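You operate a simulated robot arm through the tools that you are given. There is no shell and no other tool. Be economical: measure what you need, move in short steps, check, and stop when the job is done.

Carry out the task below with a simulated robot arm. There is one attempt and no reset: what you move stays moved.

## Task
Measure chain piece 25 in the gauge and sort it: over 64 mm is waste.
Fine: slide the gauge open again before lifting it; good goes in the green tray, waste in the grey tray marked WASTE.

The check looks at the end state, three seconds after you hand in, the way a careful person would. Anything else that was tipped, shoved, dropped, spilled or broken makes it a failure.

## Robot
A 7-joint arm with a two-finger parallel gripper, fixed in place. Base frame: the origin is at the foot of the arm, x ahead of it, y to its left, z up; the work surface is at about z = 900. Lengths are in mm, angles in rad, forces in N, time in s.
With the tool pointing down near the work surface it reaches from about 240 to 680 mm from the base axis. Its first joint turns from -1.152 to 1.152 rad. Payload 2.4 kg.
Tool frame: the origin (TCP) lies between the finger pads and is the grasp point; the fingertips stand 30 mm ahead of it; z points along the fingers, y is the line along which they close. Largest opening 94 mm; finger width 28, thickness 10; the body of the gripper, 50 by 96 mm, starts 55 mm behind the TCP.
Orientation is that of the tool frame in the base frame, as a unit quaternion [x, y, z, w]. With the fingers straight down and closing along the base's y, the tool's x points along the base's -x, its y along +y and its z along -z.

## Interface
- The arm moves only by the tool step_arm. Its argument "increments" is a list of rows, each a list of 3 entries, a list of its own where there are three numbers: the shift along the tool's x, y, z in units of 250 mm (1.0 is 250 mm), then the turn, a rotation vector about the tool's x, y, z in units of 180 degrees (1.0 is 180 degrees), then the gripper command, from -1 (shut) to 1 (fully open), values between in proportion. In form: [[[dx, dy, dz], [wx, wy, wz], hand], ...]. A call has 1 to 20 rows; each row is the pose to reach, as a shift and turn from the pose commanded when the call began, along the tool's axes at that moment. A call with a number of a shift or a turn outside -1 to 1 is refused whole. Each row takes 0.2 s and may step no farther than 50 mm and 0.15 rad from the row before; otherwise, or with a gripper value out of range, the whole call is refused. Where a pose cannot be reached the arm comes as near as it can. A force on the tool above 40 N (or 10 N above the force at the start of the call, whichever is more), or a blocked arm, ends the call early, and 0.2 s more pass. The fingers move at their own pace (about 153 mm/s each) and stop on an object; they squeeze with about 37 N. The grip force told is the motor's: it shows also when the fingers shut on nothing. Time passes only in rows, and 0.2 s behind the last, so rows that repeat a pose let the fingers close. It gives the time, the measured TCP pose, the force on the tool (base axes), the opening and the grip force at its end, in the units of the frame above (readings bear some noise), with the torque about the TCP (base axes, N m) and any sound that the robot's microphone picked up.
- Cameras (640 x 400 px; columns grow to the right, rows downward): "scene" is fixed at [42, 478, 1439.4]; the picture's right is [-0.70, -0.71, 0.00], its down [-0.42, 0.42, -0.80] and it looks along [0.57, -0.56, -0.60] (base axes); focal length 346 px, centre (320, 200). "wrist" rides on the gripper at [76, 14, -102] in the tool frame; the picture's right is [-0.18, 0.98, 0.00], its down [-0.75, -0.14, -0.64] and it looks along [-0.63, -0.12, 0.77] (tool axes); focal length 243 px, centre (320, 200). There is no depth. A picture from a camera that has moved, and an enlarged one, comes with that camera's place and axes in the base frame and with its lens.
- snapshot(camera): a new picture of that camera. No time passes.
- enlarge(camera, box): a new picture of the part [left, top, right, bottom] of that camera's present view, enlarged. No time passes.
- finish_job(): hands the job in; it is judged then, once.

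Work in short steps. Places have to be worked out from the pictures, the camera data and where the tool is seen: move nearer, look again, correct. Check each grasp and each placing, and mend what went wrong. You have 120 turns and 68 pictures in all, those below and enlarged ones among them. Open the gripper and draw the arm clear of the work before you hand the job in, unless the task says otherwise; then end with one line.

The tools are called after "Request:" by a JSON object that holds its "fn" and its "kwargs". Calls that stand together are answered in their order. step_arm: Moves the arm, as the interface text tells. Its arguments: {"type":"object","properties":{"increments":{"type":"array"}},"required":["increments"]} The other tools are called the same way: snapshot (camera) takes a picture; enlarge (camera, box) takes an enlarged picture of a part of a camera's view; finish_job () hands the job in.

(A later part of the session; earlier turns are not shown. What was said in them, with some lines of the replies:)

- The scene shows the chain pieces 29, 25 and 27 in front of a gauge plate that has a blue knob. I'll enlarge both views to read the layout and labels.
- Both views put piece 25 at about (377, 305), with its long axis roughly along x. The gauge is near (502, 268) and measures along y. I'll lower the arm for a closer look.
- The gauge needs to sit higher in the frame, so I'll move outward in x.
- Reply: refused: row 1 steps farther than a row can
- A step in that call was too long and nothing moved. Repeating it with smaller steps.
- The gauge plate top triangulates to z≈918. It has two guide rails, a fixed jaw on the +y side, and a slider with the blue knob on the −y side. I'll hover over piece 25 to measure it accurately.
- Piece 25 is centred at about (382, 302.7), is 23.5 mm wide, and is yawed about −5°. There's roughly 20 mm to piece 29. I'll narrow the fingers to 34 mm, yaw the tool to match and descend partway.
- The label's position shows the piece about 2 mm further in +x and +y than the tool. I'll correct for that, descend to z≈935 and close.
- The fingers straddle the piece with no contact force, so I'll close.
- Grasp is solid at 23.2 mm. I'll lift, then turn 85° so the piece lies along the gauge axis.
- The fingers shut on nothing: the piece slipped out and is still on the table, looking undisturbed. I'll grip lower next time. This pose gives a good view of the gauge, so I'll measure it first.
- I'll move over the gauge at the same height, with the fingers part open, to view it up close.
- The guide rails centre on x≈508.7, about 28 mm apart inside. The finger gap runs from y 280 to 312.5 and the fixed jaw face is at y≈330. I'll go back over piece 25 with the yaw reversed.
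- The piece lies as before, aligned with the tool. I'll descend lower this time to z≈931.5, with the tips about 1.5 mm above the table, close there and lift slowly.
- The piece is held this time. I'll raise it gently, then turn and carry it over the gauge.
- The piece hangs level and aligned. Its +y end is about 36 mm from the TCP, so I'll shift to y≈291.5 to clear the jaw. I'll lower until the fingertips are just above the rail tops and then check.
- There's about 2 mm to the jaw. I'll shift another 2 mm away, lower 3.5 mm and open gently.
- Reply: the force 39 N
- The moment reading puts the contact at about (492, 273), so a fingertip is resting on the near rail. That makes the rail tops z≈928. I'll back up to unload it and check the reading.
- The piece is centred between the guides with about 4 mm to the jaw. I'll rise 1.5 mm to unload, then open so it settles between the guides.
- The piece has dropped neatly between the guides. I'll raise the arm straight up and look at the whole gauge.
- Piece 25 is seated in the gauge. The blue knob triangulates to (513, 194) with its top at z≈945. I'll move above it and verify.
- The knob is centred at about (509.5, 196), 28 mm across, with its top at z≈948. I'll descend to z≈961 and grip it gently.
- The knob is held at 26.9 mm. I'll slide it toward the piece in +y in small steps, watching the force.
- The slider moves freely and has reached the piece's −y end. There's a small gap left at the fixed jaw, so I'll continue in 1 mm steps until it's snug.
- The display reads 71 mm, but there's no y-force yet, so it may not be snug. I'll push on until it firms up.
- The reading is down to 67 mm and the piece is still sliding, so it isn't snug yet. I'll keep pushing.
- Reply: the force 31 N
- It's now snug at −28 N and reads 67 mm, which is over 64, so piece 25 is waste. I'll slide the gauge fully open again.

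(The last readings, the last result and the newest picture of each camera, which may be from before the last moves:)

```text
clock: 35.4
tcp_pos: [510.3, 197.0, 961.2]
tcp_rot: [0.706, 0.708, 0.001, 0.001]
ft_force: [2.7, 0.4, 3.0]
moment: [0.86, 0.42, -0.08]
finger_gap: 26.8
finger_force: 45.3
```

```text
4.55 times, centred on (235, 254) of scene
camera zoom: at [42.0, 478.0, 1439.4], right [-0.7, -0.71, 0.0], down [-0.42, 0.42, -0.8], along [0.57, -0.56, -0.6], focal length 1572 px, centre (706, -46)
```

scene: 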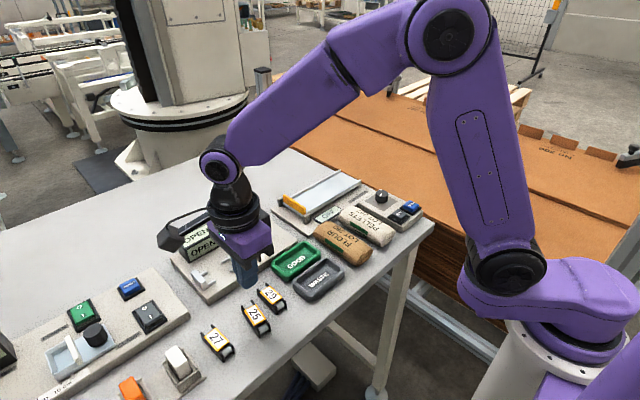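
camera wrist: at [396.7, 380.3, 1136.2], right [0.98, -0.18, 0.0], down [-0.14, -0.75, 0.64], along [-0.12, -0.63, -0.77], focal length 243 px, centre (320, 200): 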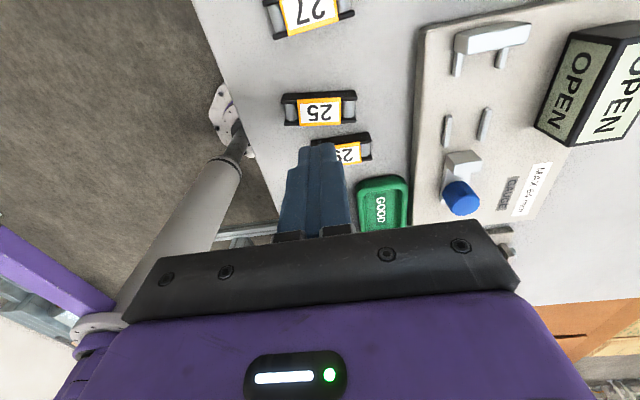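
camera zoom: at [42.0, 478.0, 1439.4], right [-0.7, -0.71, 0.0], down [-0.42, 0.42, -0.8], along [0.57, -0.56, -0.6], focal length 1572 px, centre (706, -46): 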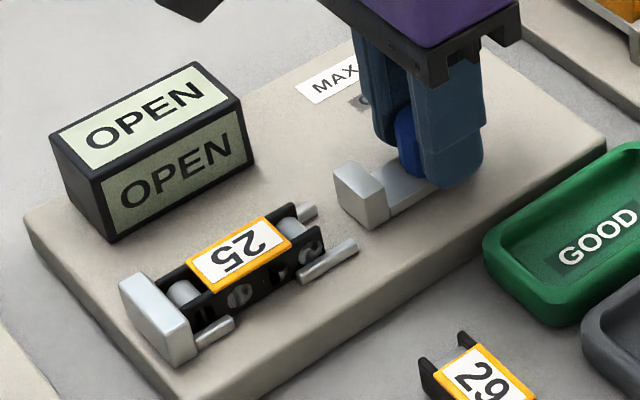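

The display shows OPEN and the piece is still seated. I'll release the knob, rise, and move over the piece at about (508.5, 296).

Request:
{"fn": "step_arm", "kwargs": {"increments": [[[0, 0, 0], [0, 0, 0], -0.1], [[0, 0, 0], [0, 0, 0], -0.1], [[0, 0, -0.1], [0, 0, 0], -0.1], [[0, 0, -0.26], [0, 0, 0], -0.1], [[0.1, -0.004, -0.26], [0, 0, 0], -0.25], [[0.26, -0.004, -0.26], [0, 0, 0], -0.25], [[0.396, -0.004, -0.22], [0, 0, 0], -0.25], [[0.396, -0.004, -0.22], [0, 0, 0], -0.25]]}}

Request:
{"fn": "enlarge", "kwargs": {"camera": "wrist", "box": [200, 20, 440, 200]}}

Request:
{"fn": "enlarge", "kwargs": {"camera": "scene", "box": [180, 200, 340, 328]}}

```text
clock: 37.2
tcp_pos: [509.2, 296.1, 1016.9]
tcp_rot: [0.706, 0.708, 0.0, 0.0]
ft_force: [0.2, 1.3, -0.6]
moment: [-0.01, -0.01, 0.03]
finger_gap: 35.0
finger_force: 0.0
```

```text
2.22 times, centred on (320, 110) of wrist
camera zoom: at [522.9, 374.2, 1117.7], right [0.98, -0.18, 0.0], down [-0.14, -0.75, 0.64], along [-0.12, -0.63, -0.77], focal length 539 px, centre (320, 400)
```

zoom: 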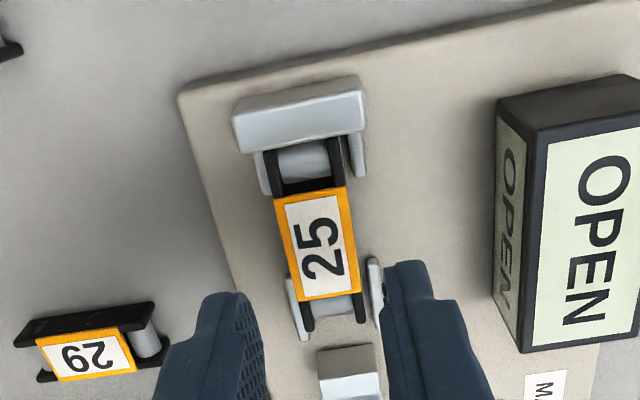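

```text
3.12 times, centred on (260, 264) of scene
camera zoom: at [41.9, 478.1, 1439.4], right [-0.7, -0.71, 0.0], down [-0.42, 0.42, -0.8], along [0.57, -0.56, -0.6], focal length 1081 px, centre (508, 0)
```

zoom: 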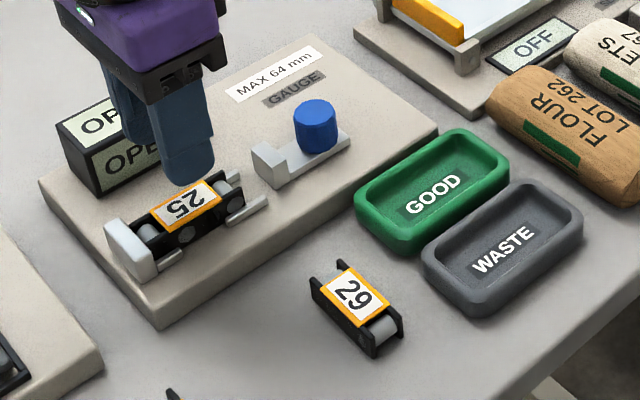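

I refined the finger gap to y 281–313, so its centre is 297, and the piece centre is at x≈508.3. I'll descend slowly into the gap toward z≈951.

Request:
{"fn": "step_arm", "kwargs": {"increments": [[[0.0036, -0.0036, 0.06], [0, 0, 0], -0.28], [[0.0036, -0.0036, 0.13], [0, 0, 0], -0.28], [[0.0036, -0.0036, 0.19], [0, 0, 0], -0.28], [[0.0036, -0.0036, 0.21], [0, 0, 0], -0.28], [[0.0036, -0.0036, 0.225], [0, 0, 0], -0.28], [[0.0036, -0.0036, 0.238], [0, 0, 0], -0.28], [[0.0036, -0.0036, 0.25], [0, 0, 0], -0.28], [[0.0036, -0.0036, 0.26], [0, 0, 0], -0.28], [[0.0036, -0.0036, 0.26], [0, 0, 0], -0.28]]}}

Request:
{"fn": "enlarge", "kwargs": {"camera": "scene", "box": [190, 235, 270, 299]}}

```text
clock: 39.2
tcp_pos: [507.6, 295.8, 952.2]
tcp_rot: [0.706, 0.708, 0.001, 0.0]
ft_force: [-0.5, -0.9, 11.3]
moment: [-0.19, 0.24, 0.04]
finger_gap: 34.2
finger_force: 0.3
```

```text
6.25 times, centred on (230, 267) of scene
camera zoom: at [41.8, 477.9, 1439.5], right [-0.7, -0.71, 0.0], down [-0.42, 0.42, -0.8], along [0.57, -0.56, -0.6], focal length 2162 px, centre (882, -219)
```

zoom: 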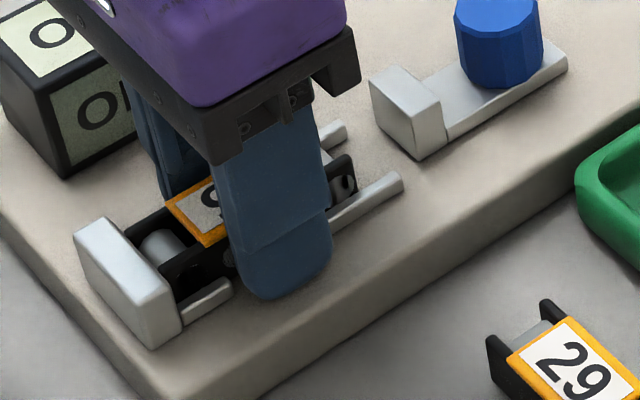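

There's a light 11 N contact at the −y corner of the near finger, where it meets the rail end. I'll ease up and shift +1.5 mm in y, then close.

Request:
{"fn": "step_arm", "kwargs": {"increments": [[[0, 0, -0.008], [0, 0, 0], -0.28], [[0.007, 0, -0.008], [0, 0, 0], -0.28], [[0.007, 0, 0], [0, 0, 0], -0.28], [[0.007, 0, 0], [0, 0, 0], -0.28]]}}

```text
clock: 40.2
tcp_pos: [507.8, 298.4, 952.3]
tcp_rot: [0.707, 0.707, 0.001, 0.001]
ft_force: [-2.4, -6.4, 16.5]
moment: [-0.22, 0.43, 0.09]
finger_gap: 32.9
finger_force: 0.1
```

The contact is now centred under the near finger, so the tip has touched the plate at about z 922. I'll raise 1.2 mm and close on the piece.

Request:
{"fn": "step_arm", "kwargs": {"increments": [[[-0.002, 0, -0.006], [0, 0, 0], -0.28], [[-0.002, 0, -0.006], [0, 0, 0], -0.28], [[-0.002, 0, -0.006], [0, 0, 0], -0.6], [[-0.002, 0, -0.006], [0, 0, 0], -1], [[-0.002, 0, -0.006], [0, 0, 0], -1], [[-0.002, 0, -0.006], [0, 0, 0], -1]]}}

```text
clock: 41.6
tcp_pos: [507.7, 298.0, 952.6]
tcp_rot: [0.706, 0.708, 0.0, 0.0]
ft_force: [5.5, -0.6, -2.8]
moment: [-0.05, -0.15, -0.09]
finger_gap: 23.3
finger_force: 37.1
```

The piece is gripped at 23.3 mm with little side force. I'll lift slowly.

Request:
{"fn": "step_arm", "kwargs": {"increments": [[[-0.004, 0, -0.01], [0, 0, 0], -1], [[-0.006, 0, -0.03], [0, 0, 0], -1], [[-0.006, 0, -0.05], [0, 0, 0], -1], [[-0.006, 0, -0.07], [0, 0, 0], -1], [[-0.006, 0, -0.1], [0, 0, 0], -1], [[-0.006, 0, -0.14], [0, 0, 0], -1], [[-0.006, 0, -0.19], [0, 0, 0], -1], [[-0.006, 0, -0.25], [0, 0, 0], -1], [[-0.006, 0, -0.25], [0, 0, 0], -1]]}}

Request:
{"fn": "snapshot", "kwargs": {"camera": "wrist"}}

Request:
{"fn": "enlarge", "kwargs": {"camera": "scene", "box": [180, 200, 360, 328]}}

```text
clock: 43.6
tcp_pos: [507.7, 296.6, 1015.0]
tcp_rot: [0.707, 0.707, 0.0, 0.001]
ft_force: [-0.1, -1.0, -1.4]
moment: [-0.03, 0.03, 0.02]
finger_gap: 23.0
finger_force: 36.8
```

```text
27 pictures are left
camera wrist: at [522.6, 373.3, 1117.2], right [0.98, -0.18, 0.0], down [-0.14, -0.75, 0.64], along [-0.12, -0.63, -0.77], focal length 243 px, centre (320, 200)
```

wrist: 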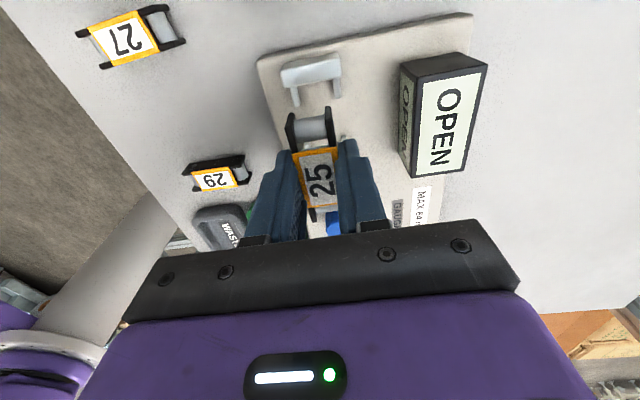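

```text
3.12 times, centred on (270, 264) of scene
camera zoom: at [42.0, 478.1, 1439.4], right [-0.7, -0.71, 0.0], down [-0.42, 0.42, -0.8], along [0.57, -0.56, -0.6], focal length 1081 px, centre (476, 0)
```

zoom: 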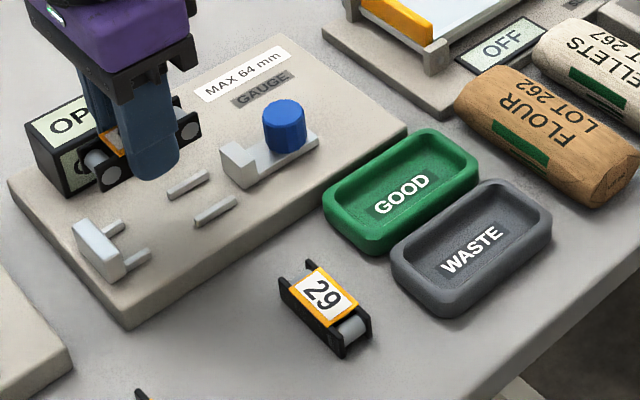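

Piece held firmly. The WASTE tray triangulates to a centre of about (364, 165), with its long side along y. I'll carry the piece above it.

Request:
{"fn": "step_arm", "kwargs": {"increments": [[[-0.03, -0.03, 0], [0, 0, 0], -1], [[-0.1, -0.1, 0], [0, 0, 0], -1], [[-0.18, -0.19, 0], [0, 0, 0], -1], [[-0.26, -0.28, 0], [0, 0, 0], -1], [[-0.34, -0.37, 0], [0, 0, 0], -1], [[-0.42, -0.46, 0], [0, 0, 0], -1], [[-0.49, -0.53, 0], [0, 0, 0], -1], [[-0.528, -0.576, 0], [0, 0, 0], -1], [[-0.528, -0.576, 0], [0, 0, 0], -1]]}}

Request:
{"fn": "enlarge", "kwargs": {"camera": "wrist", "box": [180, 20, 460, 220]}}

Request:
{"fn": "enlarge", "kwargs": {"camera": "scene", "box": [240, 220, 380, 332]}}

```text
clock: 45.6
tcp_pos: [362.9, 163.6, 1013.7]
tcp_rot: [0.707, 0.708, 0.001, 0.0]
ft_force: [0.5, 0.0, -0.5]
moment: [0.02, -0.01, -0.02]
finger_gap: 23.5
finger_force: 36.3
```

```text
2.00 times, centred on (320, 120) of wrist
camera zoom: at [377.1, 240.8, 1116.9], right [0.98, -0.18, 0.0], down [-0.14, -0.75, 0.64], along [-0.12, -0.63, -0.77], focal length 485 px, centre (320, 360)
```

zoom: 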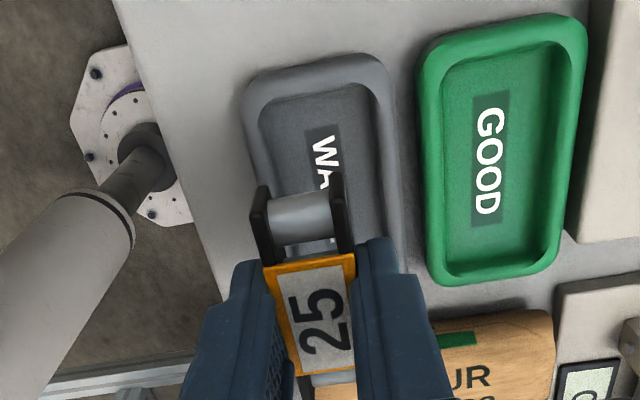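

```text
3.57 times, centred on (310, 276) of scene
camera zoom: at [42.0, 478.0, 1439.4], right [-0.7, -0.71, 0.0], down [-0.42, 0.42, -0.8], along [0.57, -0.56, -0.6], focal length 1235 px, centre (356, -71)
```

zoom: 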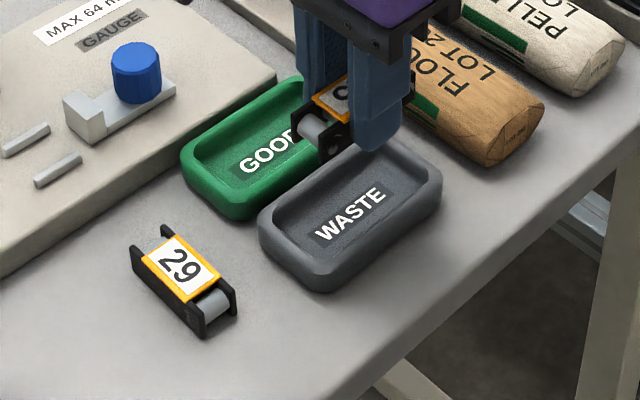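

I refined the tray centre to about (366, 167), with an inner size near 45×76 mm. I'll align the piece centre to it and lower to just above the rim.

Request:
{"fn": "step_arm", "kwargs": {"increments": [[[0.02, 0.012, 0], [0, 0, 0], -1], [[0.02, 0.012, 0.07], [0, 0, 0], -1], [[0.02, 0.012, 0.14], [0, 0, 0], -1], [[0.02, 0.012, 0.19], [0, 0, 0], -1], [[0.02, 0.012, 0.22], [0, 0, 0], -1], [[0.02, 0.012, 0.22], [0, 0, 0], -1]]}}

Request:
{"fn": "enlarge", "kwargs": {"camera": "wrist", "box": [200, 40, 440, 220]}}

Request:
{"fn": "enlarge", "kwargs": {"camera": "scene", "box": [275, 235, 365, 307]}}

```text
clock: 47.0
tcp_pos: [367.1, 170.6, 959.1]
tcp_rot: [0.707, 0.708, 0.001, 0.0]
ft_force: [-1.1, -0.6, -1.0]
moment: [-0.04, 0.01, -0.03]
finger_gap: 23.0
finger_force: 36.7
```

```text
2.22 times, centred on (320, 130) of wrist
camera zoom: at [381.0, 247.5, 1061.9], right [0.98, -0.18, 0.0], down [-0.14, -0.75, 0.64], along [-0.12, -0.63, -0.77], focal length 539 px, centre (320, 356)
```

zoom: 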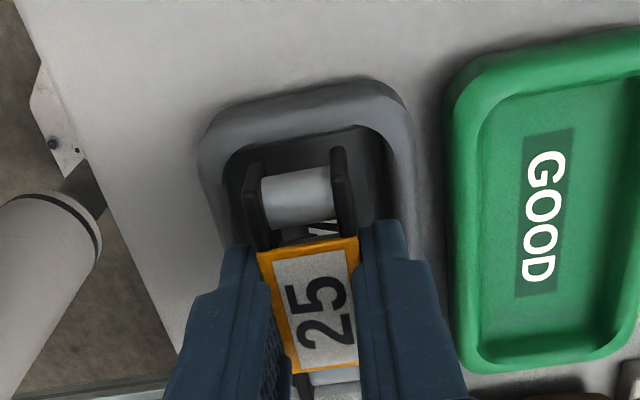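

```text
5.56 times, centred on (320, 271) of scene
camera zoom: at [42.0, 478.1, 1439.4], right [-0.7, -0.71, 0.0], down [-0.42, 0.42, -0.8], along [0.57, -0.56, -0.6], focal length 1921 px, centre (320, -194)
```

zoom: 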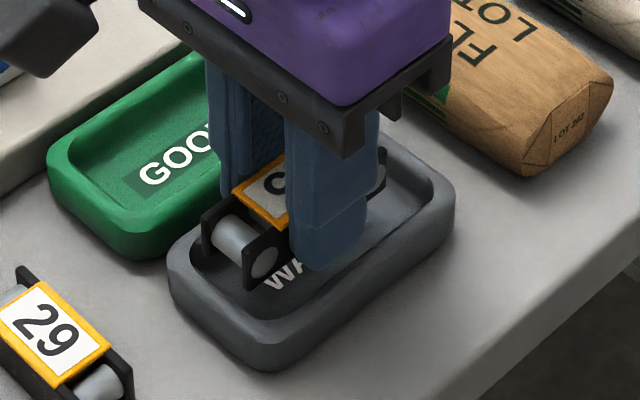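

The +y end of the piece overhangs the tray's inner edge. I now place the interior at y≈122–203, so I'll shift −8.5 mm in y and recheck.

Request:
{"fn": "step_arm", "kwargs": {"increments": [[[-0.017, -0.003, 0], [0, 0, 0], -1], [[-0.034, -0.003, 0], [0, 0, 0], -1], [[-0.034, -0.003, 0.01], [0, 0, 0], -1], [[-0.034, -0.003, 0.02], [0, 0, 0], -1]]}}

Request:
{"fn": "enlarge", "kwargs": {"camera": "wrist", "box": [200, 40, 440, 220]}}

Request:
{"fn": "enlarge", "kwargs": {"camera": "scene", "box": [275, 235, 365, 307]}}

```text
clock: 48.0
tcp_pos: [365.5, 161.1, 955.6]
tcp_rot: [0.706, 0.708, 0.0, 0.0]
ft_force: [-0.2, -0.1, -1.1]
moment: [0.01, 0.01, -0.01]
finger_gap: 22.9
finger_force: 36.7
```

```text
2.22 times, centred on (320, 130) of wrist
camera zoom: at [379.5, 237.7, 1057.2], right [0.98, -0.18, 0.0], down [-0.14, -0.75, 0.64], along [-0.12, -0.63, -0.77], focal length 539 px, centre (320, 356)
```

zoom: 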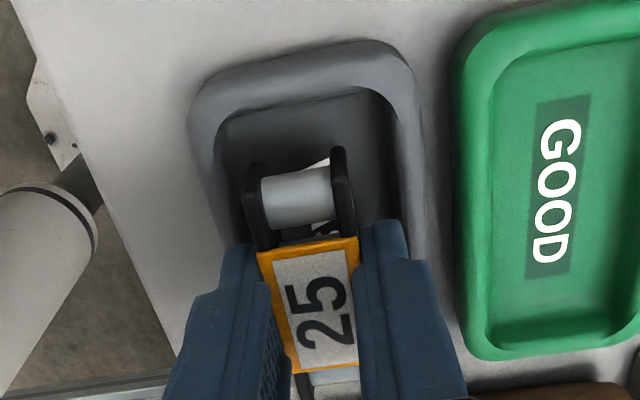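

```text
5.56 times, centred on (320, 271) of scene
camera zoom: at [42.0, 478.1, 1439.4], right [-0.7, -0.71, 0.0], down [-0.42, 0.42, -0.8], along [0.57, -0.56, -0.6], focal length 1921 px, centre (320, -194)
```

zoom: 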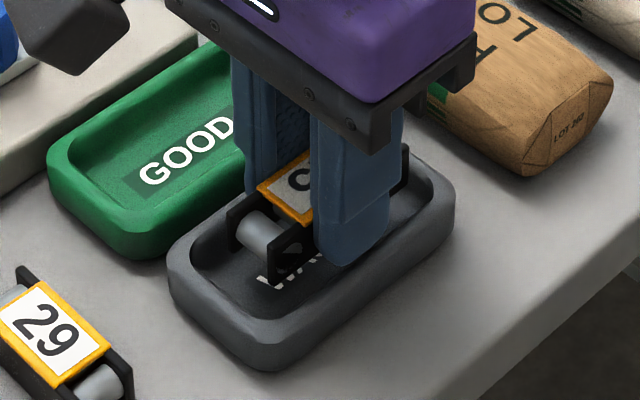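

Both ends now lie inside the tray, and a +2 mm shift centres them. I'll lower another 6 mm, watching the force.

Request:
{"fn": "step_arm", "kwargs": {"increments": [[[0.007, 0.003, 0], [0, 0, 0], -1], [[0.007, 0.003, 0.01], [0, 0, 0], -1], [[0.007, 0.003, 0.02], [0, 0, 0], -1], [[0.007, 0.003, 0.028], [0, 0, 0], -1], [[0.007, 0.003, 0.028], [0, 0, 0], -1]]}}

Request:
{"fn": "enlarge", "kwargs": {"camera": "scene", "box": [275, 235, 365, 307]}}

```text
clock: 48.9
tcp_pos: [367.5, 162.7, 952.0]
tcp_rot: [0.706, 0.708, 0.0, 0.0]
ft_force: [-3.8, -1.3, 13.1]
moment: [-0.08, 0.42, 0.01]
finger_gap: 23.3
finger_force: 37.2
stopped in row 4: the force on the tool passed its limit at 51 N (the readings are from after the stop); the commanded pose is now the measured one
```

```text
5.56 times, centred on (320, 271) of scene
camera zoom: at [41.7, 477.9, 1439.5], right [-0.7, -0.71, 0.0], down [-0.42, 0.42, -0.8], along [0.57, -0.56, -0.6], focal length 1921 px, centre (320, -194)
```

zoom: 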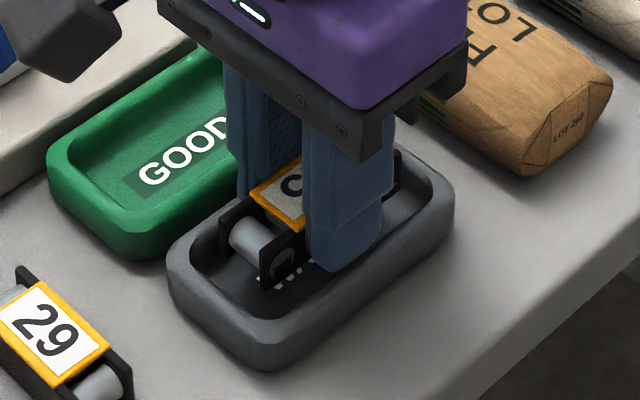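

The near finger touched the tray's low-x rim at z≈922. I'll back up 2 mm so both tips clear the rim, then release the piece into the tray.

Request:
{"fn": "step_arm", "kwargs": {"increments": [[[0, 0, -0.01], [0, 0, 0], -1], [[0, 0.004, -0.01], [0, 0, 0], -1], [[0, 0.004, -0.01], [0, 0, 0], -1]]}}

```text
clock: 49.7
tcp_pos: [369.6, 163.4, 954.3]
tcp_rot: [0.706, 0.708, 0.002, -0.001]
ft_force: [0.6, 0.5, -0.4]
moment: [-0.01, 0.02, 0.01]
finger_gap: 23.2
finger_force: 37.2
```

Clear of contact, so I'll open.

Request:
{"fn": "step_arm", "kwargs": {"increments": [[[0, 0, 0], [0, 0, 0], -0.3], [[0, 0, 0], [0, 0, 0], -0.3], [[0, 0, 0], [0, 0, 0], -0.3]]}}

Request:
{"fn": "enlarge", "kwargs": {"camera": "scene", "box": [275, 235, 365, 307]}}

Request:
{"fn": "enlarge", "kwargs": {"camera": "wrist", "box": [200, 40, 440, 220]}}

```text
clock: 50.5
tcp_pos: [370.0, 163.7, 953.9]
tcp_rot: [0.707, 0.708, 0.002, 0.0]
ft_force: [-0.6, 0.3, -0.4]
moment: [0.03, -0.04, 0.02]
finger_gap: 33.1
finger_force: 0.0
```

```text
5.56 times, centred on (320, 271) of scene
camera zoom: at [42.0, 478.0, 1439.4], right [-0.7, -0.71, 0.0], down [-0.42, 0.42, -0.8], along [0.57, -0.56, -0.6], focal length 1921 px, centre (320, -194)
```

zoom: 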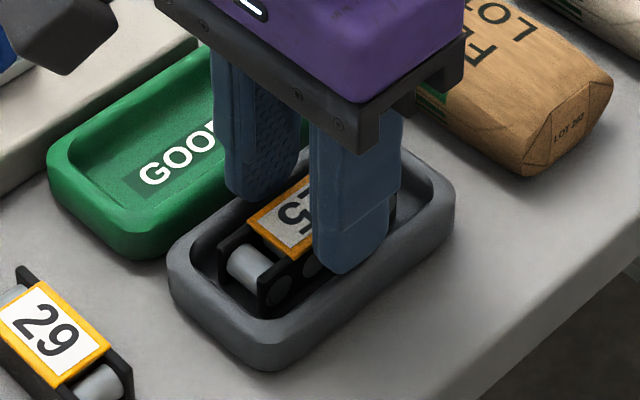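

```text
2.22 times, centred on (320, 130) of wrist
camera zoom: at [382.3, 239.7, 1056.7], right [0.98, -0.18, 0.0], down [-0.14, -0.75, 0.64], along [-0.12, -0.63, -0.77], focal length 539 px, centre (320, 356)
```

zoom: 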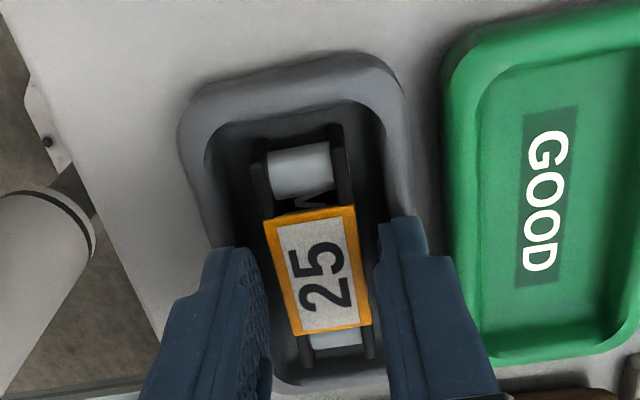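

Piece 25 lies flat inside the WASTE tray. I'll withdraw upward and check the whole scene.

Request:
{"fn": "step_arm", "kwargs": {"increments": [[[0, 0, -0.1], [0, 0, 0], -0.3], [[0, 0, -0.28], [0, 0, 0], -0.3], [[0, 0, -0.46], [0, 0, 0], 0], [[0, 0, -0.64], [0, 0, 0], 0], [[0.15, 0, -0.7], [0, 0, 0], 0.5], [[0.33, 0, -0.76], [0, 0, 0], 0.5], [[0.5, 0, -0.8], [0, 0, 0], 0.5], [[0.5, 0, -0.8], [0, 0, 0], 0.5]]}}

Request:
{"fn": "snapshot", "kwargs": {"camera": "scene"}}

Request:
{"fn": "enlarge", "kwargs": {"camera": "scene", "box": [170, 200, 370, 360]}}

```text
clock: 52.3
tcp_pos: [368.0, 289.5, 1154.0]
tcp_rot: [0.707, 0.708, 0.001, -0.001]
ft_force: [0.2, 0.4, -0.3]
moment: [0.02, -0.04, 0.02]
finger_gap: 70.4
finger_force: 0.1
```

```text
16 pictures are left
```

scene: 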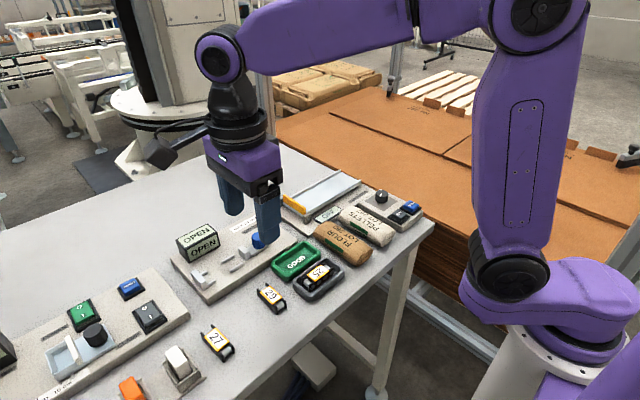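

```text
2.50 times, centred on (270, 280) of scene
camera zoom: at [41.9, 478.1, 1439.4], right [-0.7, -0.71, 0.0], down [-0.42, 0.42, -0.8], along [0.57, -0.56, -0.6], focal length 865 px, centre (445, 0)
```

zoom: 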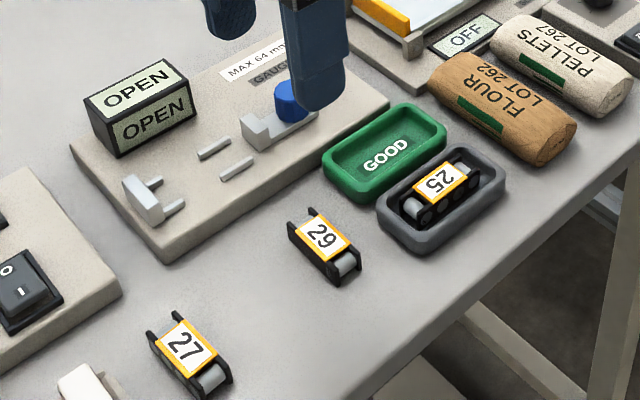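

Piece 25 is flat in the WASTE tray, the gauge is open, and nothing else looks disturbed. The arm is clear, so I'm handing in.

Request:
{"fn": "finish_job", "kwargs": {}}

```text
The job is handed in.
```

Piece 25 measured 67 mm, over the 64 mm limit, so I slid the gauge open again, lifted it out and put it in the WASTE tray.
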